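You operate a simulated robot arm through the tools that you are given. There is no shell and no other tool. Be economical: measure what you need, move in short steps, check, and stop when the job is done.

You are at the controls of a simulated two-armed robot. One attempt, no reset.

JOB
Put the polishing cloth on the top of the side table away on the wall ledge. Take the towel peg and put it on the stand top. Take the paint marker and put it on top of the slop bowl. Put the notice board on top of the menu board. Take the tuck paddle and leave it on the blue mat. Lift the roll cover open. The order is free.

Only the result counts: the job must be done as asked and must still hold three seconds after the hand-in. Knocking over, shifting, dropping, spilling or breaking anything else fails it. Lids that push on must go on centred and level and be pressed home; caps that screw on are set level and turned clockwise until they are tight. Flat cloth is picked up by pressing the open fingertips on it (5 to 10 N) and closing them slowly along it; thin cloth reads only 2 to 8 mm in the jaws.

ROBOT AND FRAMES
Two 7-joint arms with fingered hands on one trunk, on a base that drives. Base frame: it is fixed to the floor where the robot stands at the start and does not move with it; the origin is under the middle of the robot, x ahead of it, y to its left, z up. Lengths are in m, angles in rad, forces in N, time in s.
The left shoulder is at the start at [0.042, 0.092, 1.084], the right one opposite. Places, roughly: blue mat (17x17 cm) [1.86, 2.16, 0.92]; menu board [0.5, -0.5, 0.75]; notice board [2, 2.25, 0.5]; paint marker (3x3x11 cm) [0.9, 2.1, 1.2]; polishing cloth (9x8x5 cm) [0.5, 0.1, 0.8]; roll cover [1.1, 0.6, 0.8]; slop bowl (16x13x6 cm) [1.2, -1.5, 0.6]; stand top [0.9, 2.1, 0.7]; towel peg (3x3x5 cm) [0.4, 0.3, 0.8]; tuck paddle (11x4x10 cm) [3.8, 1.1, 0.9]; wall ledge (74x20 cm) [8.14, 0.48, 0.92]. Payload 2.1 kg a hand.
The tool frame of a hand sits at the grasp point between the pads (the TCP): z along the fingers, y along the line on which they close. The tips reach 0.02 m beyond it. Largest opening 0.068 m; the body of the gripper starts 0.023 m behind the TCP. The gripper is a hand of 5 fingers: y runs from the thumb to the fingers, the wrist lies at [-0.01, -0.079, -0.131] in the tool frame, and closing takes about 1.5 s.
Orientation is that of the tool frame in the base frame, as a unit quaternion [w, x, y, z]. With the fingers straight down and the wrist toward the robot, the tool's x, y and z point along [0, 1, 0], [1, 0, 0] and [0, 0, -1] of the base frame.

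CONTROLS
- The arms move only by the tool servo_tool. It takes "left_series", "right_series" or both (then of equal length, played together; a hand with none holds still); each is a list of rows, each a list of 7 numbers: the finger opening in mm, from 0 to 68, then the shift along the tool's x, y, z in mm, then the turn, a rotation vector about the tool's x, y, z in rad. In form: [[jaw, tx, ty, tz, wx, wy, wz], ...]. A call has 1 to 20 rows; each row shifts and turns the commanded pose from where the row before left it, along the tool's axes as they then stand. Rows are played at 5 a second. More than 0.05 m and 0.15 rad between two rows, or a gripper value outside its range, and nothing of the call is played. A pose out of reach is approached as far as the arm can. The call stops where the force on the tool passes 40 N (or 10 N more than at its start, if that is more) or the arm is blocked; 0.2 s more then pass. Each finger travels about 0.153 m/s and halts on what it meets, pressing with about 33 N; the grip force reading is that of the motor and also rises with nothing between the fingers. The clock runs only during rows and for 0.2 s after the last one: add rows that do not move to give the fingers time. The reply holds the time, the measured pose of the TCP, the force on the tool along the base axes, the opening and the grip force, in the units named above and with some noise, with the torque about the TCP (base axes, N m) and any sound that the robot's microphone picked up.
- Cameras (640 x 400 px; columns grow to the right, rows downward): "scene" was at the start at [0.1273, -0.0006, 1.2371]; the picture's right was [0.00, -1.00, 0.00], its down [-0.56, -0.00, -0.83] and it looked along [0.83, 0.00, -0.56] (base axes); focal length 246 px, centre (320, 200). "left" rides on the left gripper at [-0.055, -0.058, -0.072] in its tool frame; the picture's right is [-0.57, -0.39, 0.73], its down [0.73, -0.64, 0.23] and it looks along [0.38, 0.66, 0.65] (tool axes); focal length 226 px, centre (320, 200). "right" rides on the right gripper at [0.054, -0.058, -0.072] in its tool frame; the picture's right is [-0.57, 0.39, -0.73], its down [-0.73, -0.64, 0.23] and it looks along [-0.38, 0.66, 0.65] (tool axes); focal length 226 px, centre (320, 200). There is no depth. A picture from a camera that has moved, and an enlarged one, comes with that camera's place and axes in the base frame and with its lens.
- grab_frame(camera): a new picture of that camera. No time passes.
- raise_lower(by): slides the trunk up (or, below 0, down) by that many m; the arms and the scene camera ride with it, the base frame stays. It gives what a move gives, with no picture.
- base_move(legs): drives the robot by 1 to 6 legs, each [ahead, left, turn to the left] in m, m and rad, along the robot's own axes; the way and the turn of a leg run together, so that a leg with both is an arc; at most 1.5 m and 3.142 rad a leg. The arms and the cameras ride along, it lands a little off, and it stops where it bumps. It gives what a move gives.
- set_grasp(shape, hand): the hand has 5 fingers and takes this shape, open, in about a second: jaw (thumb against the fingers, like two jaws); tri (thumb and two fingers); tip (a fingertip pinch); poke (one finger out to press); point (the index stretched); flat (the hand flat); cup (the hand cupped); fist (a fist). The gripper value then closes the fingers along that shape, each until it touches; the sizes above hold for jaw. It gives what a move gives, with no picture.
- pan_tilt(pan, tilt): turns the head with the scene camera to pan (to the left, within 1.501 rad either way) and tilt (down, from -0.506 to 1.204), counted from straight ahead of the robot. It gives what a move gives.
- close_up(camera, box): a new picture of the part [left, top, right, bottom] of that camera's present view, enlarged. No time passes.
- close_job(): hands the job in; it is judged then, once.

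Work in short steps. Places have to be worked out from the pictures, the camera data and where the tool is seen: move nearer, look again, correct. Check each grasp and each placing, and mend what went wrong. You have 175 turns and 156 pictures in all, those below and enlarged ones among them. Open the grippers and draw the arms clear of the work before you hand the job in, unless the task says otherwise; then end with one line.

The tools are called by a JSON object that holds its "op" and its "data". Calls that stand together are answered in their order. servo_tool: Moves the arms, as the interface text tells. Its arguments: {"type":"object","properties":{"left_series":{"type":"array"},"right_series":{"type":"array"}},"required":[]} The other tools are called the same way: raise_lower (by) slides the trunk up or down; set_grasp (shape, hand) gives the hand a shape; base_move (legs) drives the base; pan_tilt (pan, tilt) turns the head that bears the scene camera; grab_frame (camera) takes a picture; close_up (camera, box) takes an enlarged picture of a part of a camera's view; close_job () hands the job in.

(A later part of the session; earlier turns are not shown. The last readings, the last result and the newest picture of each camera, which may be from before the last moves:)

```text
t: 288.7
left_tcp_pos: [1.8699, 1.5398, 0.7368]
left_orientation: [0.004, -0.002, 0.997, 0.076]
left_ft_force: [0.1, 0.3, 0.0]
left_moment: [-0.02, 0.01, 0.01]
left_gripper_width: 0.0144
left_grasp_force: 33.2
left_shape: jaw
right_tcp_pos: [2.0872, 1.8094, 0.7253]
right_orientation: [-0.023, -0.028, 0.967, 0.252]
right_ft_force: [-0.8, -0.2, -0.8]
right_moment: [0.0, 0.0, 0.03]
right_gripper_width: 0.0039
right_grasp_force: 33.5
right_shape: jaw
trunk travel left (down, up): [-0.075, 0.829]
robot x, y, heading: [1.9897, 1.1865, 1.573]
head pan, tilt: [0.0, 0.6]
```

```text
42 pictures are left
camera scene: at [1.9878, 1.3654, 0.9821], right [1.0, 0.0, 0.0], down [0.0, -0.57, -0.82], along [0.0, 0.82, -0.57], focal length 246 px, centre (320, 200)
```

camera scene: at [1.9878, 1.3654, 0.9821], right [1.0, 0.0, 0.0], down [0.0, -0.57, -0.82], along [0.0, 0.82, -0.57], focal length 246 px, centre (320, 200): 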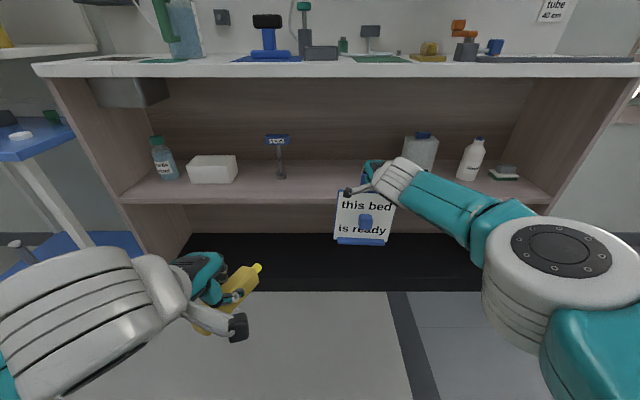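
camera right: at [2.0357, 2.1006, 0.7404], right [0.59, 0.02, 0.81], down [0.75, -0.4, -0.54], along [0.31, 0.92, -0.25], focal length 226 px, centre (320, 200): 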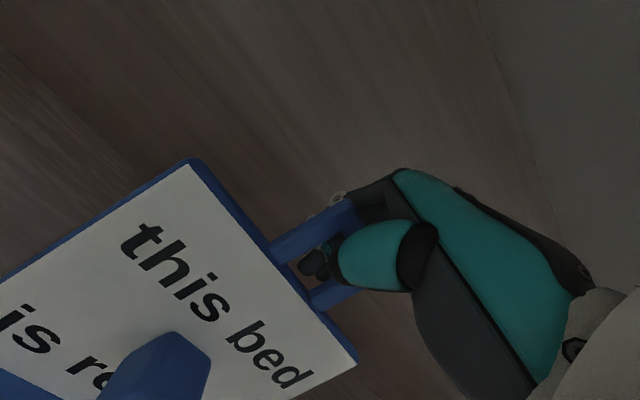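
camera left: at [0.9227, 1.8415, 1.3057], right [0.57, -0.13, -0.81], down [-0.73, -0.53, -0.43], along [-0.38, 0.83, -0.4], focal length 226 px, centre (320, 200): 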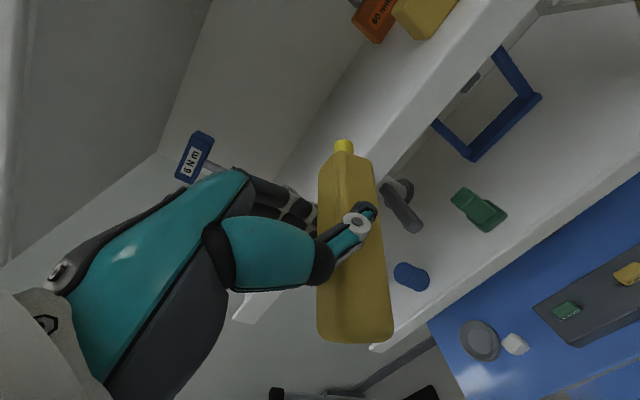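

Board secure. Raise trunk 0.4, turn, and drive backward along y≈1.19 and around to the front of the menu board table.

{"op": "raise_lower", "data": {"by": 0.4}}

{"op": "base_move", "data": {"legs": [[0, 0, -1.573], [-1.5, 0, 0], [-0.88, 0, 0], [0, -1.45, 0]]}}

{"op": "pan_tilt", "data": {"pan": -0.3, "tilt": 0.6}}

{"op": "grab_frame", "data": {"camera": "scene"}}

```text
t: 292.5
left_tcp_pos: [1.8701, 1.5386, 1.1367]
left_orientation: [0.003, -0.001, 0.997, 0.075]
left_ft_force: [-0.5, 1.0, -1.2]
left_moment: [-0.01, -0.01, 0.05]
left_gripper_width: 0.0147
left_grasp_force: 33.3
left_shape: jaw
right_tcp_pos: [2.0874, 1.7779, 1.2388]
right_orientation: [-0.021, -0.031, 0.937, 0.346]
right_ft_force: [0.2, 0.1, -1.0]
right_moment: [-0.03, -0.01, 0.02]
right_gripper_width: 0.0036
right_grasp_force: 33.2
right_shape: jaw
trunk travel left (down, up): [-0.475, 0.429]
robot x, y, heading: [1.9866, 1.1855, 1.575]
head pan, tilt: [0.0, 0.6]
```

```text
t: 314.9
left_tcp_pos: [0.0065, -0.2127, 1.1362]
left_orientation: [0.056, 0.694, 0.716, 0.053]
left_ft_force: [-0.1, 1.7, -0.6]
left_moment: [-0.02, 0.03, 0.04]
left_gripper_width: 0.0143
left_grasp_force: 33.5
left_shape: jaw
right_tcp_pos: [0.2492, -0.4214, 1.2382]
right_orientation: [0.227, 0.633, 0.693, 0.261]
right_ft_force: [0.9, 0.2, -1.4]
right_moment: [-0.03, -0.01, 0.03]
right_gripper_width: 0.0038
right_grasp_force: 32.8
right_shape: jaw
trunk travel left (down, up): [-0.475, 0.429]
robot x, y, heading: [-0.346, -0.3413, 0.03]
head pan, tilt: [0.0, 0.6]
```

```text
t: 315.6
left_tcp_pos: [0.0055, -0.2133, 1.1365]
left_orientation: [0.055, 0.694, 0.716, 0.052]
left_ft_force: [0.4, 0.2, -0.4]
left_moment: [-0.01, -0.05, 0.0]
left_gripper_width: 0.0146
left_grasp_force: 33.3
left_shape: jaw
right_tcp_pos: [0.2494, -0.4226, 1.2384]
right_orientation: [0.226, 0.631, 0.694, 0.263]
right_ft_force: [0.3, -0.4, -0.3]
right_moment: [-0.01, 0.01, -0.01]
right_gripper_width: 0.0037
right_grasp_force: 33.1
right_shape: jaw
trunk travel left (down, up): [-0.475, 0.429]
robot x, y, heading: [-0.344, -0.343, 0.026]
head pan, tilt: [-0.3, 0.6]
```

```text
41 pictures are left
camera scene: at [-0.2382, -0.3653, 1.3874], right [-0.27, -0.96, 0.0], down [-0.54, 0.15, -0.82], along [0.79, -0.22, -0.57], focal length 246 px, centre (320, 200)
```

scene: 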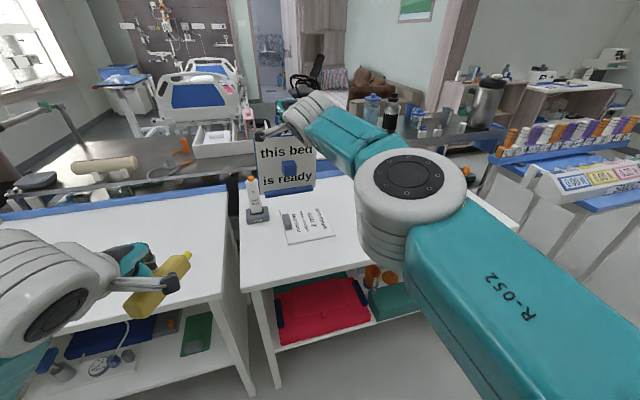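

Still carried. Menu board spans x 0.385–0.595, y −0.47…−0.675, its knob at the left edge; I'll stand the notice board on the right part at ≈(0.49, −0.60). Pull the right hand in 10 cm and drive up.

{"op": "servo_tool", "data": {"right_series": [[0, 3.4, -25, -21.5, 0, 0, 0], [0, 3.4, -25, -21.5, 0, 0, 0], [0, 3.4, -25, -21.5, 0, 0, 0], [0, 0, 0, 0, 0, 0, 0]]}}

{"op": "base_move", "data": {"legs": [[0, -0.18, -0.03], [0.32, 0, 0]]}}

{"op": "pan_tilt", "data": {"pan": -0.2, "tilt": 0.9}}

{"op": "grab_frame", "data": {"camera": "scene"}}

{"op": "grab_frame", "data": {"camera": "right"}}

```text
t: 316.6
left_tcp_pos: [0.0057, -0.212, 1.1376]
left_orientation: [0.055, 0.694, 0.716, 0.052]
left_ft_force: [0.2, 0.9, -0.7]
left_moment: [-0.02, 0.02, 0.01]
left_gripper_width: 0.0143
left_grasp_force: 32.6
left_shape: jaw
right_tcp_pos: [0.1489, -0.4228, 1.2405]
right_orientation: [0.227, 0.633, 0.692, 0.263]
right_ft_force: [1.1, 0.1, -0.6]
right_moment: [0.03, -0.02, 0.02]
right_gripper_width: 0.0037
right_grasp_force: 33.4
right_shape: jaw
trunk travel left (down, up): [-0.475, 0.429]
robot x, y, heading: [-0.3488, -0.3446, 0.029]
head pan, tilt: [-0.3, 0.6]
```

```text
t: 319.9
left_tcp_pos: [0.3352, -0.4056, 1.1361]
left_orientation: [0.056, 0.706, 0.704, 0.051]
left_ft_force: [0.0, -1.3, -0.6]
left_moment: [-0.03, -0.02, -0.02]
left_gripper_width: 0.0146
left_grasp_force: 32.6
left_shape: jaw
right_tcp_pos: [0.4721, -0.6188, 1.2398]
right_orientation: [0.23, 0.643, 0.683, 0.259]
right_ft_force: [-0.3, -0.3, -1.2]
right_moment: [-0.03, 0.01, -0.03]
right_gripper_width: 0.0038
right_grasp_force: 32.6
right_shape: jaw
trunk travel left (down, up): [-0.475, 0.429]
robot x, y, heading: [-0.0171, -0.5226, -0.005]
head pan, tilt: [-0.3, 0.6]
```

```text
t: 320.7
left_tcp_pos: [0.3353, -0.4051, 1.1363]
left_orientation: [0.057, 0.706, 0.704, 0.051]
left_ft_force: [-0.4, 0.5, -0.3]
left_moment: [0.01, -0.04, 0.0]
left_gripper_width: 0.0145
left_grasp_force: 33.3
left_shape: jaw
right_tcp_pos: [0.4721, -0.6181, 1.2403]
right_orientation: [0.232, 0.643, 0.682, 0.259]
right_ft_force: [-0.6, -0.3, -0.8]
right_moment: [0.03, 0.0, 0.01]
right_gripper_width: 0.0037
right_grasp_force: 33.0
right_shape: jaw
trunk travel left (down, up): [-0.475, 0.429]
robot x, y, heading: [-0.0195, -0.5225, -0.001]
head pan, tilt: [-0.201, 0.901]
```

```text
40 pictures are left
camera scene: at [0.0756, -0.5384, 1.3627], right [-0.2, -0.98, 0.0], down [-0.77, 0.16, -0.62], along [0.61, -0.13, -0.78], focal length 246 px, centre (320, 200)
```

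scene: 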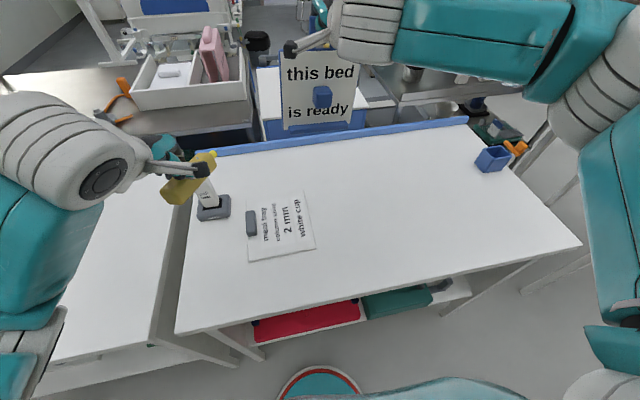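

```text
39 pictures are left
camera right: at [0.3765, -0.5703, 1.259], right [-0.14, -0.59, 0.79], down [-0.29, -0.74, -0.6], along [0.95, -0.32, -0.07], focal length 226 px, centre (320, 200)
```

right: 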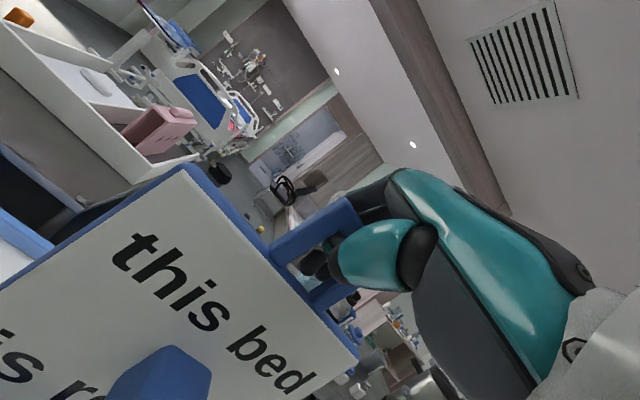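

The table is at z≈0.795; menu board spans x 0.366–0.558, y −0.425…−0.595, knob right edge y≈−0.455. The hanging board's centre is y≈−0.63, so I shift the base left 0.095 (target centre −0.535).

{"op": "base_move", "data": {"legs": [[0, 0.095, 0]]}}

{"op": "servo_tool", "data": {"right_series": [[0, 0, -20, 24, 0, 0, 0], [0, 0, -20, 24, 0, 0, 0], [0, 0, -20, 24, 0, 0, 0], [0, 0, -20, 24, 0, 0, 0], [0, 0, -20, 24, 0, 0, 0], [0, 0, -20, 24, 0, 0, 0], [0, 0, 0, 0, 0, 0, 0]]}}

{"op": "grab_frame", "data": {"camera": "scene"}}

```text
t: 321.8
left_tcp_pos: [0.3342, -0.3098, 1.1364]
left_orientation: [0.056, 0.706, 0.704, 0.051]
left_ft_force: [-0.6, -0.7, -0.1]
left_moment: [-0.01, 0.02, 0.03]
left_gripper_width: 0.0145
left_grasp_force: 33.5
left_shape: jaw
right_tcp_pos: [0.4727, -0.5215, 1.2406]
right_orientation: [0.232, 0.643, 0.682, 0.258]
right_ft_force: [-0.3, -0.1, -1.1]
right_moment: [-0.03, -0.02, 0.01]
right_gripper_width: 0.0036
right_grasp_force: 33.1
right_shape: jaw
trunk travel left (down, up): [-0.475, 0.429]
robot x, y, heading: [-0.0182, -0.4291, -0.005]
head pan, tilt: [-0.201, 0.901]
```

```text
t: 323.4
left_tcp_pos: [0.3362, -0.3092, 1.137]
left_orientation: [0.055, 0.706, 0.704, 0.052]
left_ft_force: [-0.1, 0.4, -0.4]
left_moment: [0.02, 0.0, 0.0]
left_gripper_width: 0.0145
left_grasp_force: 32.9
left_shape: jaw
right_tcp_pos: [0.4724, -0.5219, 1.1891]
right_orientation: [0.232, 0.644, 0.682, 0.257]
right_ft_force: [0.8, -0.3, -1.2]
right_moment: [0.07, -0.02, -0.02]
right_gripper_width: 0.0035
right_grasp_force: 33.5
right_shape: jaw
right hand out of reach, approached as far as the arm can: row 2, 3, 4, 5, 6
trunk travel left (down, up): [-0.475, 0.429]
robot x, y, heading: [-0.0179, -0.424, -0.005]
head pan, tilt: [-0.201, 0.901]
```

```text
38 pictures are left
camera scene: at [0.0761, -0.4435, 1.3626], right [-0.2, -0.98, 0.0], down [-0.77, 0.16, -0.62], along [0.61, -0.13, -0.78], focal length 246 px, centre (320, 200)
```

scene: 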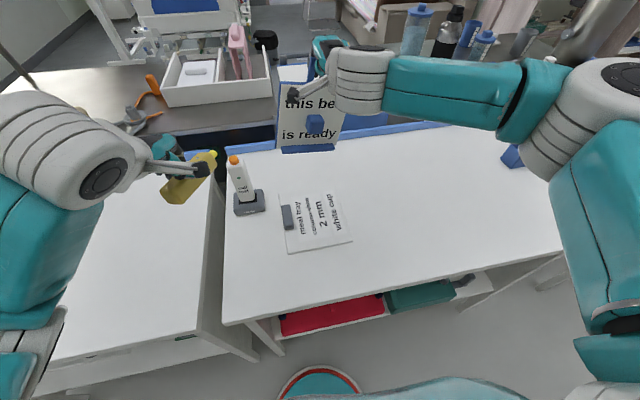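

With this tilt the arm can't go lower alone; I shift the hand 25 mm right and lower the trunk instead (left hand stays clear).

{"op": "servo_tool", "data": {"right_series": [[0, -12, 0, 0, 0, 0, 0], [0, -12, 0, 0, 0, 0, 0], [0, 0, 0, 0, 0, 0, 0]]}}

{"op": "raise_lower", "data": {"by": -0.18}}

{"op": "grab_frame", "data": {"camera": "scene"}}

```text
t: 324.2
left_tcp_pos: [0.3355, -0.3096, 1.1365]
left_orientation: [0.056, 0.706, 0.705, 0.051]
left_ft_force: [-0.2, -0.4, -0.1]
left_moment: [0.02, -0.02, -0.01]
left_gripper_width: 0.0146
left_grasp_force: 32.9
left_shape: jaw
right_tcp_pos: [0.4734, -0.5467, 1.189]
right_orientation: [0.231, 0.643, 0.683, 0.26]
right_ft_force: [-0.9, 0.2, -1.2]
right_moment: [-0.03, -0.03, -0.01]
right_gripper_width: 0.0033
right_grasp_force: 32.7
right_shape: jaw
trunk travel left (down, up): [-0.475, 0.429]
robot x, y, heading: [-0.0206, -0.4257, -0.004]
head pan, tilt: [-0.201, 0.901]
```

```text
t: 326.2
left_tcp_pos: [0.3343, -0.3097, 0.9567]
left_orientation: [0.056, 0.706, 0.704, 0.052]
left_ft_force: [0.5, -0.4, 0.6]
left_moment: [-0.01, 0.03, -0.02]
left_gripper_width: 0.0143
left_grasp_force: 32.5
left_shape: jaw
right_tcp_pos: [0.4744, -0.5458, 1.0097]
right_orientation: [0.231, 0.643, 0.683, 0.258]
right_ft_force: [0.4, 0.0, -0.2]
right_moment: [0.04, 0.0, 0.01]
right_gripper_width: 0.0033
right_grasp_force: 33.0
right_shape: jaw
trunk travel left (down, up): [-0.295, 0.609]
robot x, y, heading: [-0.0223, -0.4283, -0.003]
head pan, tilt: [-0.201, 0.901]
```

```text
37 pictures are left
camera scene: at [0.0979, -0.4436, 1.1815], right [-0.2, -0.98, 0.0], down [-0.77, 0.16, -0.62], along [0.61, -0.13, -0.78], focal length 246 px, centre (320, 200)
```

scene: 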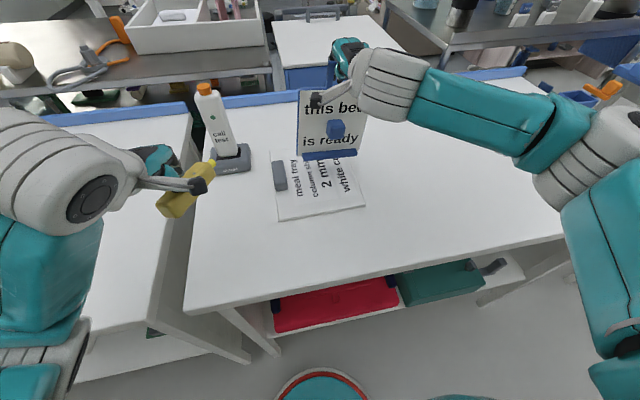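

Board bottom is ≈3.5 cm above the menu board and inside its area. Lower 25 mm more by trunk.

{"op": "raise_lower", "data": {"by": -0.027}}

{"op": "close_up", "data": {"camera": "scene", "box": [250, 60, 410, 230]}}

```text
t: 326.9
left_tcp_pos: [0.335, -0.3087, 0.9297]
left_orientation: [0.057, 0.705, 0.705, 0.051]
left_ft_force: [0.3, -0.4, -0.4]
left_moment: [0.01, 0.02, 0.02]
left_gripper_width: 0.0144
left_grasp_force: 33.0
left_shape: jaw
right_tcp_pos: [0.474, -0.5468, 0.9821]
right_orientation: [0.231, 0.644, 0.682, 0.258]
right_ft_force: [-0.9, 0.5, -0.9]
right_moment: [-0.01, 0.02, -0.01]
right_gripper_width: 0.0034
right_grasp_force: 33.2
right_shape: jaw
trunk travel left (down, up): [-0.268, 0.636]
robot x, y, heading: [-0.0204, -0.4262, -0.002]
head pan, tilt: [-0.201, 0.901]
```

```text
2.35 times, centred on (330, 145) of scene
camera zoom: at [0.1024, -0.4436, 1.1541], right [-0.2, -0.98, 0.0], down [-0.77, 0.16, -0.62], along [0.61, -0.13, -0.78], focal length 579 px, centre (296, 329)
```

zoom: 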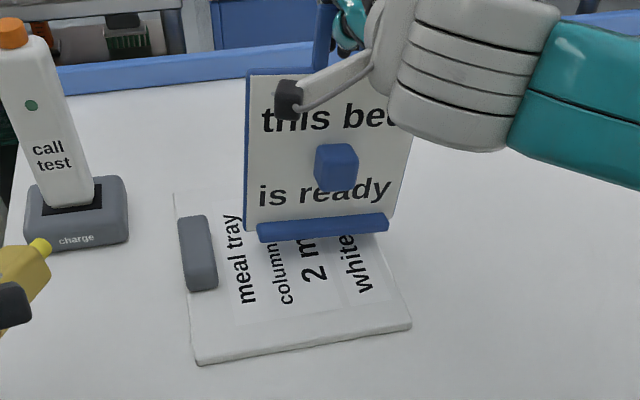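

Almost touching. Lower 10 mm more and compare.

{"op": "raise_lower", "data": {"by": -0.01}}

{"op": "close_up", "data": {"camera": "scene", "box": [250, 60, 410, 230]}}

```text
t: 327.5
left_tcp_pos: [0.3345, -0.3096, 0.919]
left_orientation: [0.056, 0.705, 0.705, 0.051]
left_ft_force: [0.8, 0.0, -0.1]
left_moment: [0.03, 0.0, -0.01]
left_gripper_width: 0.0141
left_grasp_force: 33.5
left_shape: jaw
right_tcp_pos: [0.474, -0.5454, 0.972]
right_orientation: [0.231, 0.644, 0.682, 0.258]
right_ft_force: [-0.4, 0.0, -0.5]
right_moment: [-0.03, -0.02, 0.02]
right_gripper_width: 0.0037
right_grasp_force: 32.7
right_shape: jaw
trunk travel left (down, up): [-0.258, 0.646]
robot x, y, heading: [-0.0189, -0.4283, -0.003]
head pan, tilt: [-0.201, 0.901]
```

```text
2.35 times, centred on (330, 145) of scene
camera zoom: at [0.1042, -0.4436, 1.144], right [-0.2, -0.98, 0.0], down [-0.77, 0.16, -0.62], along [0.61, -0.13, -0.78], focal length 579 px, centre (296, 329)
```

zoom: 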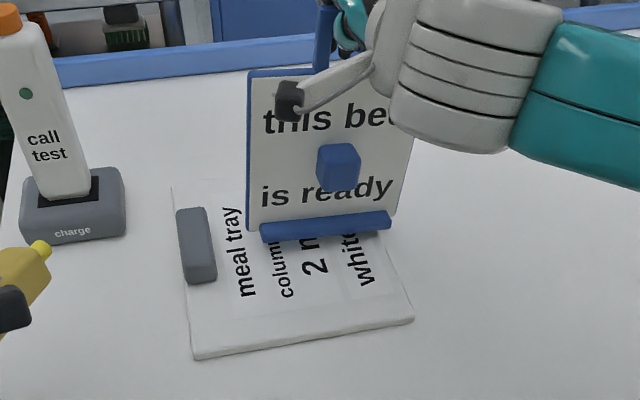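

Lower another 10 mm.

{"op": "raise_lower", "data": {"by": -0.01}}

{"op": "close_up", "data": {"camera": "scene", "box": [250, 60, 410, 230]}}

```text
t: 328.1
left_tcp_pos: [0.3348, -0.31, 0.909]
left_orientation: [0.057, 0.705, 0.705, 0.051]
left_ft_force: [-0.6, 0.1, -0.7]
left_moment: [0.0, 0.0, 0.0]
left_gripper_width: 0.0144
left_grasp_force: 33.1
left_shape: jaw
right_tcp_pos: [0.4734, -0.5455, 0.9612]
right_orientation: [0.231, 0.644, 0.682, 0.259]
right_ft_force: [0.5, -0.9, -0.2]
right_moment: [0.0, 0.0, -0.01]
right_gripper_width: 0.0034
right_grasp_force: 33.0
right_shape: jaw
trunk travel left (down, up): [-0.248, 0.656]
robot x, y, heading: [-0.0205, -0.4287, -0.001]
head pan, tilt: [-0.201, 0.901]
```

```text
2.35 times, centred on (330, 145) of scene
camera zoom: at [0.1061, -0.4436, 1.1338], right [-0.2, -0.98, 0.0], down [-0.77, 0.16, -0.62], along [0.61, -0.13, -0.78], focal length 579 px, centre (296, 329)
```

zoom: 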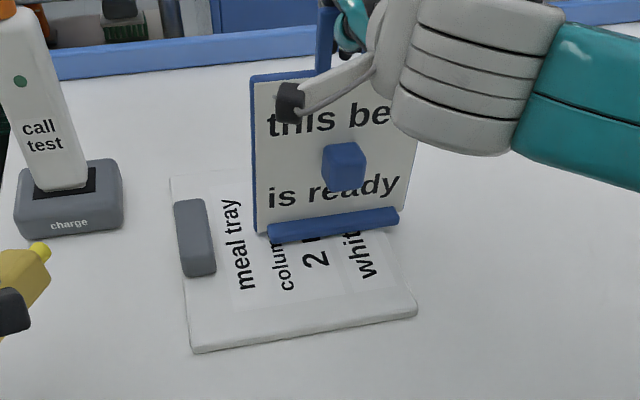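

The foot now rests on the menu board with slack in the loop. I open in small steps while rising slightly so the thumb slips out of the loop.

{"op": "servo_tool", "data": {"right_series": [[8, 0, 0, 0, 0, 0, 0], [14, 0, 2, -2.3, 0, 0, 0], [22, 0, 2, -2.3, 0, 0, 0], [30, 0, 2.6, -3, 0, 0, 0], [30, 0, 0, 0, 0, 0, 0]]}}

{"op": "close_up", "data": {"camera": "scene", "box": [250, 60, 410, 230]}}

{"op": "grab_frame", "data": {"camera": "right"}}

```text
t: 329.3
left_tcp_pos: [0.336, -0.3104, 0.9104]
left_orientation: [0.055, 0.706, 0.705, 0.052]
left_ft_force: [-0.3, 1.0, -0.2]
left_moment: [0.0, 0.03, -0.01]
left_gripper_width: 0.0143
left_grasp_force: 32.5
left_shape: jaw
right_tcp_pos: [0.4753, -0.5463, 0.9719]
right_orientation: [0.231, 0.643, 0.682, 0.259]
right_ft_force: [1.2, 0.0, -1.6]
right_moment: [-0.03, -0.01, -0.01]
right_gripper_width: 0.0136
right_grasp_force: 0.0
right_shape: jaw
trunk travel left (down, up): [-0.248, 0.656]
robot x, y, heading: [-0.0179, -0.4245, -0.004]
head pan, tilt: [-0.201, 0.901]
```

```text
2.35 times, centred on (330, 145) of scene
camera zoom: at [0.1061, -0.4436, 1.1339], right [-0.2, -0.98, 0.0], down [-0.77, 0.16, -0.62], along [0.61, -0.13, -0.78], focal length 579 px, centre (296, 329)
```

zoom: 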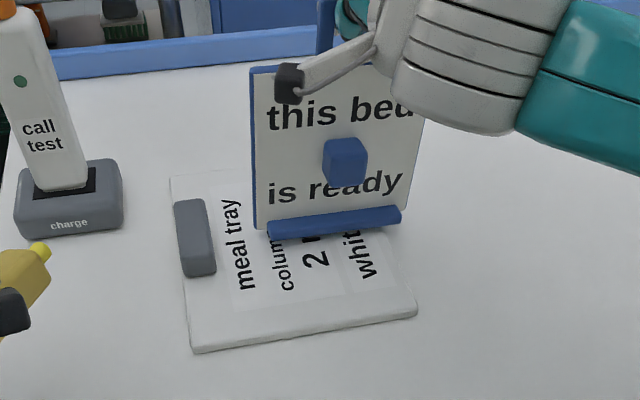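

```text
32 pictures are left
camera right: at [0.3793, -0.4979, 0.9907], right [-0.14, -0.59, 0.79], down [-0.29, -0.74, -0.6], along [0.95, -0.31, -0.07], focal length 226 px, centre (320, 200)
```

right: 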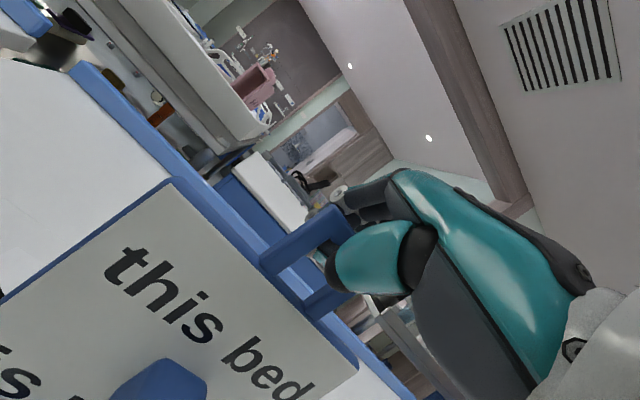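

The opening is held at 14 mm — thumb likely against the loop's bar. I lower 6 mm and give it time to open.

{"op": "servo_tool", "data": {"right_series": [[30, 0, -2, 2.3, 0, 0, 0], [30, 0, -2, 2.3, 0, 0, 0], [34, 0, 0, 0, 0, 0, 0], [34, 0, 0, 0, 0, 0, 0]]}}

{"op": "close_up", "data": {"camera": "right", "box": [200, 150, 440, 330]}}

```text
t: 330.3
left_tcp_pos: [0.3351, -0.3104, 0.9095]
left_orientation: [0.057, 0.706, 0.704, 0.051]
left_ft_force: [-0.2, -0.5, -0.3]
left_moment: [0.0, -0.01, 0.04]
left_gripper_width: 0.0144
left_grasp_force: 33.0
left_shape: jaw
right_tcp_pos: [0.475, -0.5467, 0.9636]
right_orientation: [0.231, 0.643, 0.682, 0.259]
right_ft_force: [0.5, -0.4, -0.7]
right_moment: [0.0, -0.04, -0.02]
right_gripper_width: 0.0142
right_grasp_force: 0.0
right_shape: jaw
trunk travel left (down, up): [-0.248, 0.656]
robot x, y, heading: [-0.0192, -0.4292, -0.002]
head pan, tilt: [-0.201, 0.901]
```

```text
2.22 times, centred on (320, 240) of right
camera zoom: at [0.3794, -0.4978, 0.9843], right [-0.14, -0.59, 0.79], down [-0.29, -0.74, -0.6], along [0.95, -0.31, -0.07], focal length 502 px, centre (320, 111)
```

zoom: 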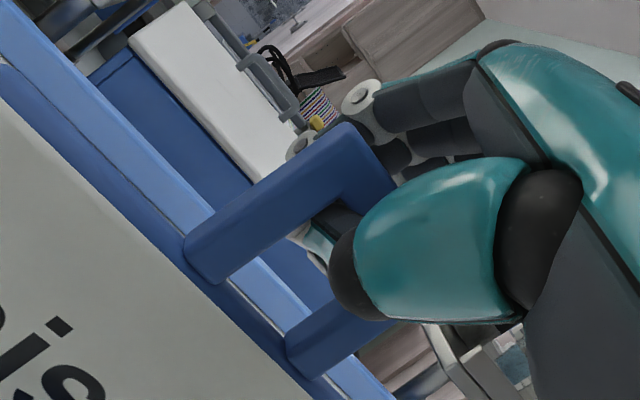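

The thumb passes through the loop; it must exit at a slightly higher position. Raise in small steps with the open command applied.

{"op": "servo_tool", "data": {"right_series": [[34, 0, 2.6, -3, 0, 0, 0], [34, 0, 0, 0, 0, 0, 0], [34, 0, 2.6, -3, 0, 0, 0], [34, 0, 0, 0, 0, 0, 0], [34, 0, 2, -2.3, 0, 0, 0], [34, 0, 0, 0, 0, 0, 0]]}}

{"op": "close_up", "data": {"camera": "right", "box": [200, 150, 440, 330]}}

{"op": "close_up", "data": {"camera": "scene", "box": [250, 60, 410, 230]}}

```text
t: 331.7
left_tcp_pos: [0.3363, -0.3095, 0.9108]
left_orientation: [0.056, 0.706, 0.704, 0.051]
left_ft_force: [0.2, 1.1, 0.4]
left_moment: [-0.02, -0.02, 0.0]
left_gripper_width: 0.0143
left_grasp_force: 32.8
left_shape: jaw
right_tcp_pos: [0.4752, -0.5462, 0.9773]
right_orientation: [0.231, 0.643, 0.682, 0.26]
right_ft_force: [1.2, 0.5, -0.9]
right_moment: [-0.01, -0.01, 0.02]
right_gripper_width: 0.0146
right_grasp_force: 0.1
right_shape: jaw
trunk travel left (down, up): [-0.248, 0.656]
robot x, y, heading: [-0.0229, -0.4254, -0.004]
head pan, tilt: [-0.201, 0.901]
```

```text
2.22 times, centred on (320, 240) of right
camera zoom: at [0.3798, -0.4981, 0.9955], right [-0.14, -0.59, 0.79], down [-0.29, -0.74, -0.6], along [0.95, -0.31, -0.07], focal length 502 px, centre (320, 111)
```

zoom: 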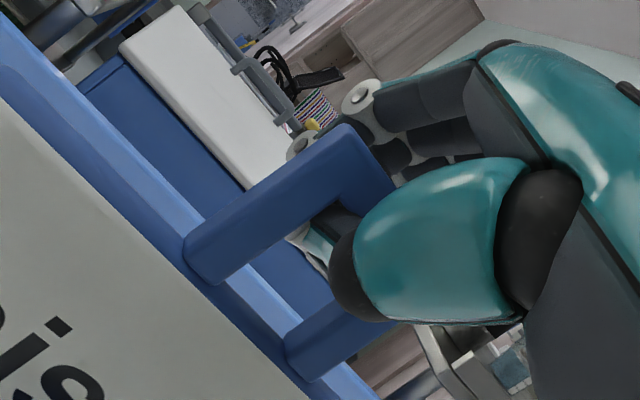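

```text
2.35 times, centred on (330, 145) of scene
camera zoom: at [0.1061, -0.4436, 1.1339], right [-0.2, -0.98, 0.0], down [-0.77, 0.16, -0.62], along [0.61, -0.13, -0.78], focal length 579 px, centre (296, 329)
```

zoom: 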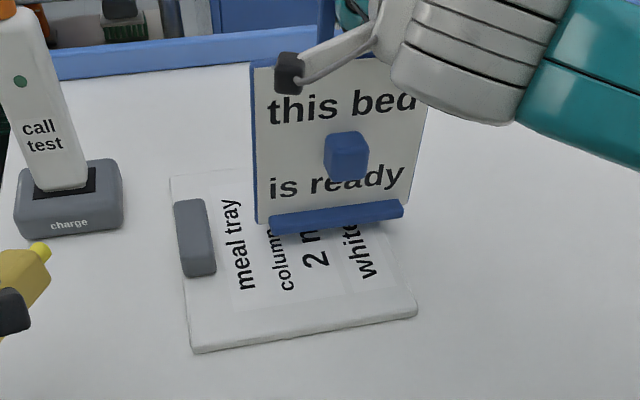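

The board moves with the hand: the thumb is wedged. I re-close, set the foot down again nearer (5 cm toward me), and then tilt the hand toward horizontal so the thumb can slide out of the loop straight back.

{"op": "servo_tool", "data": {"right_series": [[3, 0, 0, 0, 0, 0, 0], [3, 0, -19, -16, 0, 0, 0], [3, 0, -19, -16, 0, 0, 0], [3, 0, -9, 10.5, 0, 0, 0], [3, 0, 0, 0, -0.13, 0, 0], [3, 0, 0, 0, -0.13, 0, 0], [3, 0, 0, 0, -0.13, 0, 0], [3, 0, 0, 0, -0.13, 0, 0], [3, 0, 0, 0, 0, 0, 0]]}}

{"op": "grab_frame", "data": {"camera": "scene"}}

```text
t: 333.7
left_tcp_pos: [0.3347, -0.3109, 0.9089]
left_orientation: [0.055, 0.706, 0.705, 0.051]
left_ft_force: [-0.1, -0.1, 0.2]
left_moment: [0.03, 0.02, 0.0]
left_gripper_width: 0.0143
left_grasp_force: 33.2
left_shape: jaw
right_tcp_pos: [0.4264, -0.5508, 0.964]
right_orientation: [0.23, 0.643, 0.683, 0.257]
right_ft_force: [-0.4, -1.0, 0.1]
right_moment: [-0.02, 0.05, -0.03]
right_gripper_width: 0.0037
right_grasp_force: 0.0
right_shape: jaw
right hand out of reach, approached as far as the arm can: row 5, 6, 7, 8
trunk travel left (down, up): [-0.248, 0.656]
robot x, y, heading: [-0.0207, -0.4301, -0.002]
head pan, tilt: [-0.201, 0.901]
```

```text
28 pictures are left
camera scene: at [0.106, -0.4436, 1.1339], right [-0.2, -0.98, 0.0], down [-0.77, 0.16, -0.62], along [0.61, -0.13, -0.78], focal length 246 px, centre (320, 200)
```

scene: 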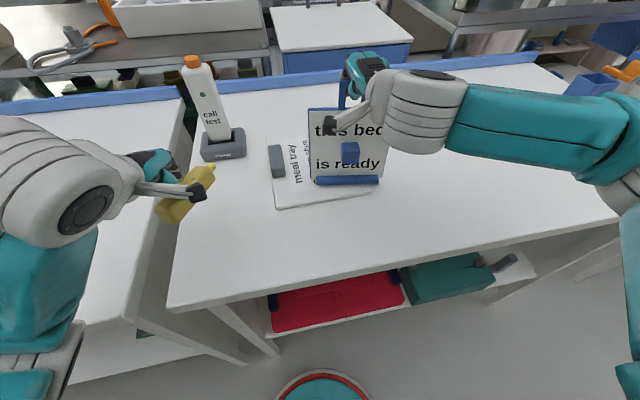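

The wrist can't tilt further, so instead I lay the board back: re-centre 18 mm to the left, then move the hand forward and down on an arc about the foot so it leans ~50° away.

{"op": "servo_tool", "data": {"right_series": [[3, 0, 6, -7, 0, 0, 0], [3, 18, 0, 0, 0, 0, 0], [3, 0, -6, 7, 0, 0, 0], [3, 0, 20.1, 20.4, 0, 0, 0], [3, 0, 16.1, 23.6, 0, 0, 0], [3, 0, 11.9, 26, 0, 0, 0], [3, 0, 7.1, 27.7, 0, 0, 0], [3, 0, 2.2, 28.6, 0, 0, 0], [3, 0, 0, 0, 0, 0, 0]]}}

{"op": "close_up", "data": {"camera": "scene", "box": [240, 30, 460, 230]}}

```text
t: 335.7
left_tcp_pos: [0.3349, -0.3103, 0.9097]
left_orientation: [0.056, 0.706, 0.704, 0.051]
left_ft_force: [-0.4, -0.2, 0.5]
left_moment: [-0.03, -0.01, 0.0]
left_gripper_width: 0.0142
left_grasp_force: 32.9
left_shape: jaw
right_tcp_pos: [0.5417, -0.5696, 0.9252]
right_orientation: [0.229, 0.643, 0.684, 0.256]
right_ft_force: [-0.1, 0.7, 0.0]
right_moment: [0.01, 0.02, -0.04]
right_gripper_width: 0.0036
right_grasp_force: 0.1
right_shape: jaw
right hand out of reach, approached as far as the arm can: row 3, 5, 6, 7, 8
trunk travel left (down, up): [-0.248, 0.656]
robot x, y, heading: [-0.0194, -0.4324, -0.002]
head pan, tilt: [-0.201, 0.901]
```

```text
2.00 times, centred on (350, 130) of scene
camera zoom: at [0.106, -0.4436, 1.1339], right [-0.2, -0.98, 0.0], down [-0.77, 0.16, -0.62], along [0.61, -0.13, -0.78], focal length 492 px, centre (260, 340)
```

zoom: 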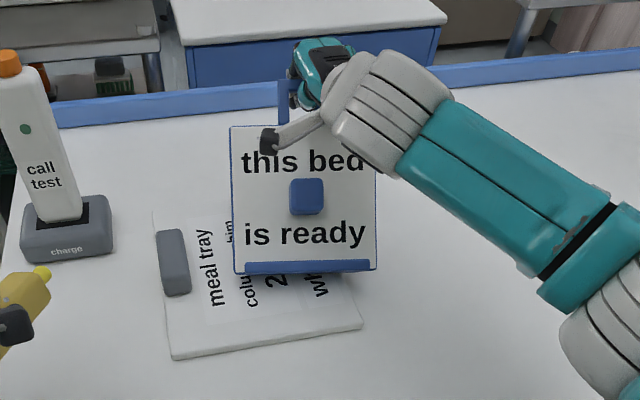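

Leaning ~40° now, centre y≈−0.559. I shift the base 3 cm left and lower the trunk 4.5 cm to lean it further.

{"op": "base_move", "data": {"legs": [[0, 0.03, 0]]}}

{"op": "raise_lower", "data": {"by": -0.045}}

{"op": "close_up", "data": {"camera": "scene", "box": [240, 30, 460, 230]}}

```text
t: 336.5
left_tcp_pos: [0.3351, -0.2802, 0.9099]
left_orientation: [0.057, 0.707, 0.703, 0.051]
left_ft_force: [-0.1, 0.3, -1.0]
left_moment: [0.01, -0.01, 0.01]
left_gripper_width: 0.0141
left_grasp_force: 33.4
left_shape: jaw
right_tcp_pos: [0.5401, -0.5405, 0.9245]
right_orientation: [0.228, 0.644, 0.684, 0.256]
right_ft_force: [0.1, -0.7, 0.0]
right_moment: [0.01, 0.01, 0.02]
right_gripper_width: 0.0031
right_grasp_force: 0.0
right_shape: jaw
trunk travel left (down, up): [-0.248, 0.656]
robot x, y, heading: [-0.0175, -0.3981, -0.01]
head pan, tilt: [-0.201, 0.901]
```

```text
t: 337.4
left_tcp_pos: [0.3354, -0.2798, 0.8635]
left_orientation: [0.057, 0.706, 0.704, 0.051]
left_ft_force: [0.2, 1.0, -0.3]
left_moment: [0.0, -0.03, -0.01]
left_gripper_width: 0.0142
left_grasp_force: 32.8
left_shape: jaw
right_tcp_pos: [0.5414, -0.5403, 0.881]
right_orientation: [0.227, 0.643, 0.685, 0.256]
right_ft_force: [-0.3, 0.7, -0.5]
right_moment: [-0.02, -0.01, -0.02]
right_gripper_width: 0.0032
right_grasp_force: 0.0
right_shape: jaw
trunk travel left (down, up): [-0.203, 0.701]
robot x, y, heading: [-0.0217, -0.3974, -0.003]
head pan, tilt: [-0.201, 0.901]
```

```text
2.00 times, centred on (350, 130) of scene
camera zoom: at [0.115, -0.4136, 1.0882], right [-0.2, -0.98, 0.0], down [-0.77, 0.16, -0.62], along [0.61, -0.13, -0.78], focal length 492 px, centre (260, 340)
```

zoom: 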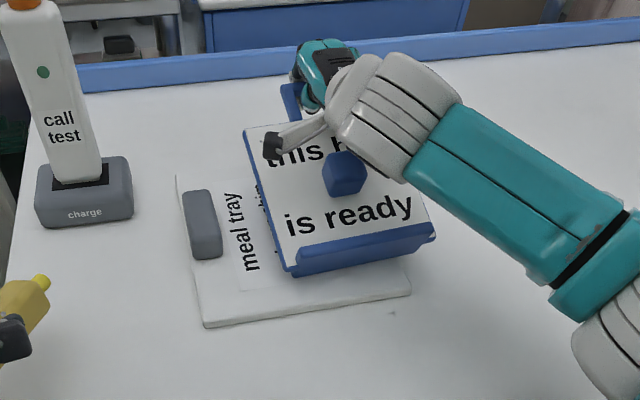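

Now it leans ~63° and the tool axis is nearly normal to the panel. Raise the left hand, lower 3 cm more, then open and draw the hand back along its axis.

{"op": "servo_tool", "data": {"left_series": [[3, 0, 0, -30, 0, 0, 0], [3, 0, 0, -30, 0, 0, 0], [3, 0, 0, -20, 0, 0, 0]]}}

{"op": "raise_lower", "data": {"by": -0.028}}

{"op": "servo_tool", "data": {"right_series": [[12, 0, 0, 0, 0, 0, 0], [22, 0, 0, 0, 0, 0, 0], [30, 0, 0, 0, 0, 0, 0], [30, 0, 0, 0, 0, 0, 0]]}}

{"op": "close_up", "data": {"camera": "right", "box": [120, 120, 480, 390]}}

```text
t: 338.2
left_tcp_pos: [0.3227, -0.2798, 0.9442]
left_orientation: [0.054, 0.706, 0.705, 0.05]
left_ft_force: [-0.3, -0.5, 0.3]
left_moment: [-0.01, 0.03, -0.02]
left_gripper_width: 0.0142
left_grasp_force: 32.4
left_shape: jaw
right_tcp_pos: [0.5405, -0.5409, 0.8805]
right_orientation: [0.228, 0.644, 0.684, 0.254]
right_ft_force: [0.7, -0.3, -0.8]
right_moment: [-0.01, 0.01, 0.0]
right_gripper_width: 0.003
right_grasp_force: 0.1
right_shape: jaw
trunk travel left (down, up): [-0.203, 0.701]
robot x, y, heading: [-0.0178, -0.4005, 0.001]
head pan, tilt: [-0.201, 0.901]
```

```text
t: 338.9
left_tcp_pos: [0.3219, -0.2776, 0.9182]
left_orientation: [0.058, 0.706, 0.704, 0.051]
left_ft_force: [1.2, -1.0, -0.5]
left_moment: [-0.01, 0.0, 0.02]
left_gripper_width: 0.0138
left_grasp_force: 33.3
left_shape: jaw
right_tcp_pos: [0.5397, -0.5387, 0.8591]
right_orientation: [0.23, 0.642, 0.684, 0.258]
right_ft_force: [11.0, 1.3, -24.1]
right_moment: [-0.01, -0.12, -0.04]
right_gripper_width: 0.007
right_grasp_force: 23.5
right_shape: jaw
trunk travel left (down, up): [-0.175, 0.729]
robot x, y, heading: [-0.0258, -0.3992, -0.001]
head pan, tilt: [-0.201, 0.901]
```

```text
t: 339.9
left_tcp_pos: [0.3208, -0.2779, 0.9156]
left_orientation: [0.058, 0.706, 0.704, 0.052]
left_ft_force: [-0.7, 0.5, 0.6]
left_moment: [-0.04, 0.01, -0.01]
left_gripper_width: 0.014
left_grasp_force: 33.4
left_shape: jaw
right_tcp_pos: [0.5392, -0.5404, 0.8591]
right_orientation: [0.229, 0.642, 0.685, 0.258]
right_ft_force: [0.2, 2.2, -27.6]
right_moment: [0.03, -0.13, -0.04]
right_gripper_width: 0.0158
right_grasp_force: 0.0
right_shape: jaw
trunk travel left (down, up): [-0.175, 0.729]
robot x, y, heading: [-0.0163, -0.3977, -0.003]
head pan, tilt: [-0.201, 0.901]
```

```text
1.48 times, centred on (300, 255) of right
camera zoom: at [0.444, -0.4916, 0.8779], right [-0.14, -0.59, 0.79], down [-0.29, -0.74, -0.6], along [0.95, -0.31, -0.07], focal length 335 px, centre (350, 118)
```

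zoom: 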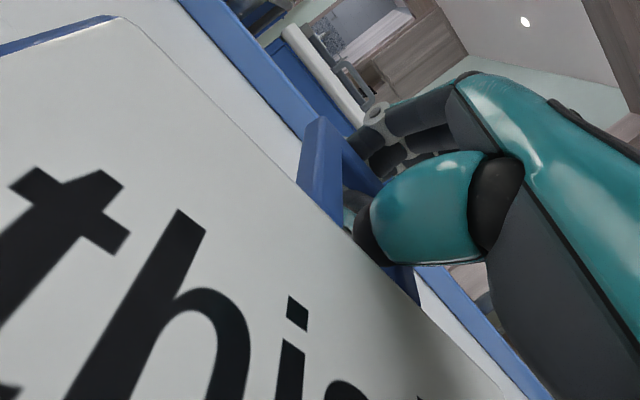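

The tool reads −27 N vertically, so something is wedged. Look at the scene before continuing.

{"op": "grab_frame", "data": {"camera": "scene"}}

```text
24 pictures are left
camera scene: at [0.1184, -0.4118, 1.0604], right [-0.2, -0.98, 0.0], down [-0.77, 0.16, -0.62], along [0.61, -0.13, -0.78], focal length 246 px, centre (320, 200)
```

scene: 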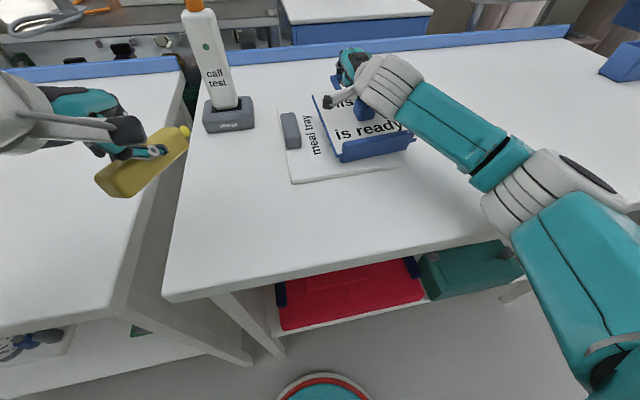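

The hand presses on the board's knob. Raise 1 cm, then open and draw the hand back/up along its axis.

{"op": "raise_lower", "data": {"by": 0.01}}

{"op": "servo_tool", "data": {"right_series": [[30, 0, 0, 0, 0, 0, 0], [34, 0, 0, -4, 0, 0, 0], [34, 0, 0, -5, 0, 0, 0], [38, 0, 0, -6, 0, 0, 0], [40, 0, 0, 0, 0, 0, 0]]}}

{"op": "close_up", "data": {"camera": "right", "box": [120, 120, 480, 390]}}

```text
t: 340.5
left_tcp_pos: [0.323, -0.2802, 0.9249]
left_orientation: [0.055, 0.706, 0.704, 0.05]
left_ft_force: [-0.1, 0.0, -0.5]
left_moment: [0.01, -0.01, 0.01]
left_gripper_width: 0.0141
left_grasp_force: 33.0
left_shape: jaw
right_tcp_pos: [0.5414, -0.5413, 0.8604]
right_orientation: [0.225, 0.644, 0.686, 0.253]
right_ft_force: [0.0, -0.4, -0.2]
right_moment: [0.02, 0.07, 0.01]
right_gripper_width: 0.0154
right_grasp_force: 0.0
right_shape: jaw
trunk travel left (down, up): [-0.185, 0.719]
robot x, y, heading: [-0.0207, -0.3974, -0.002]
head pan, tilt: [-0.201, 0.901]
```

```text
t: 341.7
left_tcp_pos: [0.324, -0.2797, 0.9253]
left_orientation: [0.056, 0.706, 0.704, 0.051]
left_ft_force: [1.2, -0.2, -0.8]
left_moment: [-0.02, 0.0, 0.01]
left_gripper_width: 0.0143
left_grasp_force: 32.8
left_shape: jaw
right_tcp_pos: [0.5311, -0.5419, 0.8745]
right_orientation: [0.226, 0.643, 0.686, 0.255]
right_ft_force: [0.0, 0.4, -0.5]
right_moment: [0.0, -0.02, -0.02]
right_gripper_width: 0.0154
right_grasp_force: 0.0
right_shape: jaw
trunk travel left (down, up): [-0.185, 0.719]
robot x, y, heading: [-0.0197, -0.4012, -0.007]
head pan, tilt: [-0.201, 0.901]
```

```text
1.48 times, centred on (300, 255) of right
camera zoom: at [0.436, -0.4942, 0.8939], right [-0.13, -0.59, 0.8], down [-0.29, -0.74, -0.6], along [0.95, -0.31, -0.08], focal length 335 px, centre (350, 118)
```

zoom: 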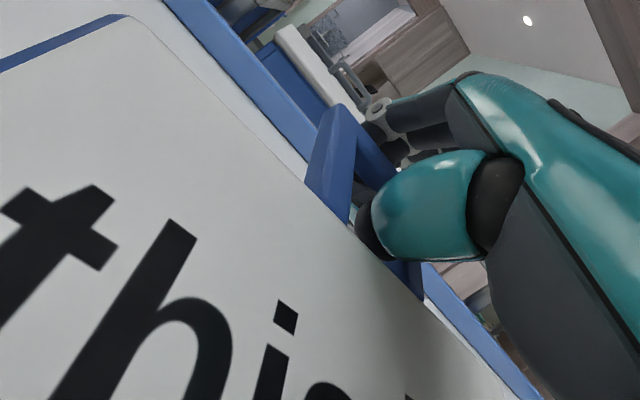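

I see: the thumb must leave perpendicular to the panel, i.e. with a vertical tool and an upright board. Re-close, bring the board upright again (slightly lifted) and rotate the tool to vertical.

{"op": "raise_lower", "data": {"by": 0.065}}

{"op": "servo_tool", "data": {"right_series": [[3, 0, -7.3, -22, 0, 0, 0], [3, 0, -7.3, -22, 0, 0, 0], [3, 0, -7.3, -22, 0, 0, 0], [3, 0, -7.3, -22, 0, 0, 0], [3, 0, -7.3, -22, 0, 0, 0], [3, 0, 0, 0, 0.14, 0, 0], [3, 0, 0, 0, 0.14, 0, 0], [3, 0, 0, 0, 0.14, 0, 0], [3, 0, 0, 0, 0.14, 0, 0], [3, 0, 0, 0, 0, 0, 0]]}}

{"op": "grab_frame", "data": {"camera": "scene"}}

```text
t: 342.8
left_tcp_pos: [0.3229, -0.2798, 0.9914]
left_orientation: [0.055, 0.706, 0.704, 0.051]
left_ft_force: [0.5, 0.1, -0.2]
left_moment: [-0.01, 0.02, -0.01]
left_gripper_width: 0.0141
left_grasp_force: 33.0
left_shape: jaw
right_tcp_pos: [0.532, -0.5418, 0.9388]
right_orientation: [0.225, 0.643, 0.686, 0.255]
right_ft_force: [-0.4, -0.4, 0.2]
right_moment: [0.03, 0.0, -0.06]
right_gripper_width: 0.0155
right_grasp_force: 0.1
right_shape: jaw
trunk travel left (down, up): [-0.25, 0.654]
robot x, y, heading: [-0.0184, -0.3949, -0.008]
head pan, tilt: [-0.201, 0.901]
```

```text
t: 345.0
left_tcp_pos: [0.3233, -0.2801, 0.9902]
left_orientation: [0.056, 0.706, 0.704, 0.051]
left_ft_force: [0.3, 0.1, -0.8]
left_moment: [0.02, -0.01, -0.01]
left_gripper_width: 0.014
left_grasp_force: 32.3
left_shape: jaw
right_tcp_pos: [0.4335, -0.5486, 0.9998]
right_orientation: [0.039, 0.68, 0.73, 0.055]
right_ft_force: [0.7, -0.4, -1.2]
right_moment: [0.0, -0.03, 0.01]
right_gripper_width: 0.0
right_grasp_force: 32.6
right_shape: jaw
trunk travel left (down, up): [-0.25, 0.654]
robot x, y, heading: [-0.018, -0.4032, -0.007]
head pan, tilt: [-0.201, 0.901]
```

```text
22 pictures are left
camera scene: at [0.1059, -0.4135, 1.1359], right [-0.2, -0.98, 0.0], down [-0.77, 0.16, -0.62], along [0.61, -0.13, -0.78], focal length 246 px, centre (320, 200)
```

scene: 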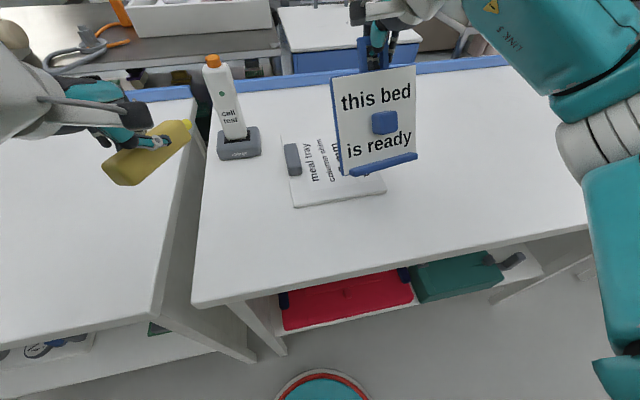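

Tool is vertical; the board hangs slightly rolled with its lower part right of the hand. Shift the base 6.5 cm left and lower 25 mm.

{"op": "base_move", "data": {"legs": [[0.01, 0.065, 0.005]]}}

{"op": "servo_tool", "data": {"right_series": [[0, 0, 0, 10, 0, 0, 0], [0, 0, 0, 10, 0, 0, 0], [0, 0, 0, 5, 0, 0, 0], [0, 0, 0, 0, 0, 0, 0]]}}

{"op": "close_up", "data": {"camera": "scene", "box": [260, 0, 460, 220]}}

```text
t: 345.9
left_tcp_pos: [0.3329, -0.2127, 0.9925]
left_orientation: [0.056, 0.704, 0.706, 0.052]
left_ft_force: [-0.3, 0.3, -1.1]
left_moment: [-0.02, 0.03, -0.02]
left_gripper_width: 0.0139
left_grasp_force: 33.6
left_shape: jaw
right_tcp_pos: [0.4452, -0.4811, 0.9999]
right_orientation: [0.039, 0.679, 0.731, 0.056]
right_ft_force: [0.3, -0.4, -1.2]
right_moment: [0.02, -0.04, 0.01]
right_gripper_width: 0.0
right_grasp_force: 33.1
right_shape: jaw
trunk travel left (down, up): [-0.25, 0.654]
robot x, y, heading: [-0.0072, -0.3303, -0.001]
head pan, tilt: [-0.201, 0.901]
```

```text
t: 346.9
left_tcp_pos: [0.3335, -0.2137, 0.9899]
left_orientation: [0.056, 0.704, 0.706, 0.052]
left_ft_force: [0.5, 0.5, 0.4]
left_moment: [-0.02, -0.01, 0.02]
left_gripper_width: 0.0141
left_grasp_force: 32.6
left_shape: jaw
right_tcp_pos: [0.448, -0.4816, 0.9747]
right_orientation: [0.04, 0.679, 0.731, 0.057]
right_ft_force: [0.0, 0.9, -0.5]
right_moment: [0.01, -0.06, 0.04]
right_gripper_width: 0.0
right_grasp_force: 33.0
right_shape: jaw
trunk travel left (down, up): [-0.25, 0.654]
robot x, y, heading: [-0.0052, -0.3283, 0.002]
head pan, tilt: [-0.201, 0.901]
```

```text
1.82 times, centred on (360, 110) of scene
camera zoom: at [0.1162, -0.3482, 1.1359], right [-0.2, -0.98, 0.0], down [-0.77, 0.16, -0.62], along [0.61, -0.12, -0.78], focal length 447 px, centre (247, 364)
```

zoom: 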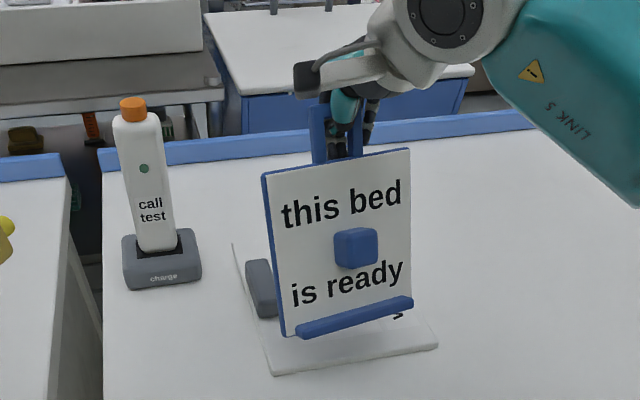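

Good view: upright, slightly rolled, needs ~18 mm to the right. Shift and lower to contact.

{"op": "servo_tool", "data": {"right_series": [[0, 0, 0, -6, 0, 0, 0], [0, -18, 8, 0, 0, 0, 0], [0, 0, 0, 8, 0, 0, 0], [0, 0, 0, 6, 0, 0, 0], [0, 0, 0, 5, 0, 0, 0], [0, 0, 0, 0, 0, 0, 0]]}}

{"op": "close_up", "data": {"camera": "scene", "box": [260, 0, 460, 220]}}

```text
t: 348.4
left_tcp_pos: [0.3336, -0.2128, 0.9904]
left_orientation: [0.056, 0.704, 0.706, 0.051]
left_ft_force: [-0.1, -0.1, -0.3]
left_moment: [-0.04, 0.01, -0.05]
left_gripper_width: 0.0141
left_grasp_force: 33.1
left_shape: jaw
right_tcp_pos: [0.4599, -0.4989, 0.9623]
right_orientation: [0.039, 0.679, 0.731, 0.057]
right_ft_force: [0.4, 0.3, -1.5]
right_moment: [-0.03, -0.06, 0.0]
right_gripper_width: 0.0
right_grasp_force: 33.0
right_shape: jaw
trunk travel left (down, up): [-0.25, 0.654]
robot x, y, heading: [-0.0059, -0.3346, -0.001]
head pan, tilt: [-0.201, 0.901]
```

```text
1.82 times, centred on (360, 110) of scene
camera zoom: at [0.1162, -0.3482, 1.1359], right [-0.2, -0.98, 0.0], down [-0.77, 0.16, -0.62], along [0.61, -0.12, -0.78], focal length 447 px, centre (247, 364)
```

zoom: 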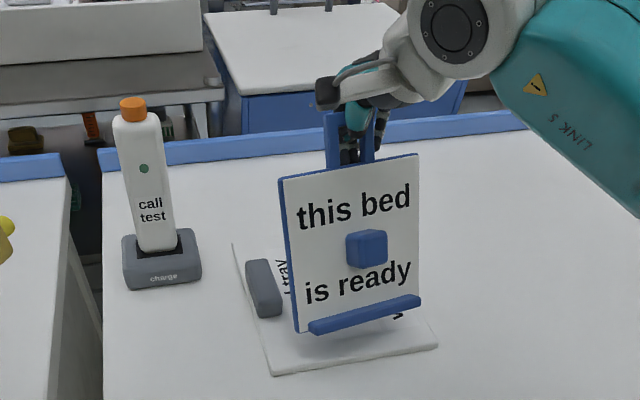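

Still slightly above (shadow). Lower 14 mm more.

{"op": "servo_tool", "data": {"right_series": [[0, 0, 0, 5, 0, 0, 0], [0, 0, 0, 5, 0, 0, 0], [0, 0, 0, 4, 0, 0, 0], [0, 0, 0, 0, 0, 0, 0]]}}

{"op": "close_up", "data": {"camera": "scene", "box": [260, 0, 460, 220]}}

```text
t: 349.4
left_tcp_pos: [0.3333, -0.2132, 0.9916]
left_orientation: [0.056, 0.704, 0.706, 0.052]
left_ft_force: [-0.7, 0.2, -0.3]
left_moment: [-0.01, 0.01, 0.0]
left_gripper_width: 0.014
left_grasp_force: 33.3
left_shape: jaw
right_tcp_pos: [0.4614, -0.4983, 0.9495]
right_orientation: [0.04, 0.679, 0.731, 0.056]
right_ft_force: [0.1, -0.1, -0.2]
right_moment: [0.01, -0.06, -0.02]
right_gripper_width: 0.0
right_grasp_force: 33.1
right_shape: jaw
trunk travel left (down, up): [-0.25, 0.654]
robot x, y, heading: [-0.0087, -0.3323, 0.001]
head pan, tilt: [-0.201, 0.901]
```

```text
1.82 times, centred on (360, 110) of scene
camera zoom: at [0.1162, -0.3482, 1.1359], right [-0.2, -0.98, 0.0], down [-0.77, 0.16, -0.62], along [0.61, -0.12, -0.78], focal length 447 px, centre (247, 364)
```

zoom: 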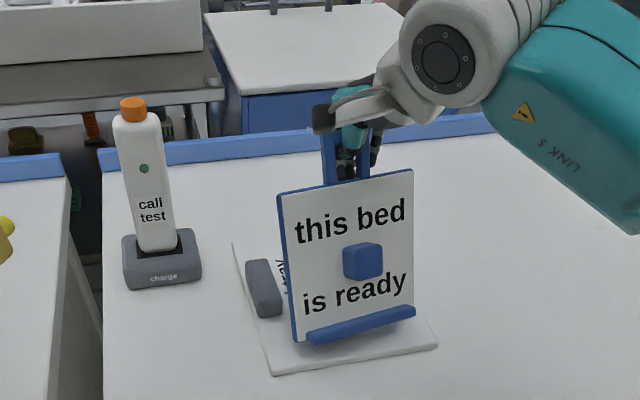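

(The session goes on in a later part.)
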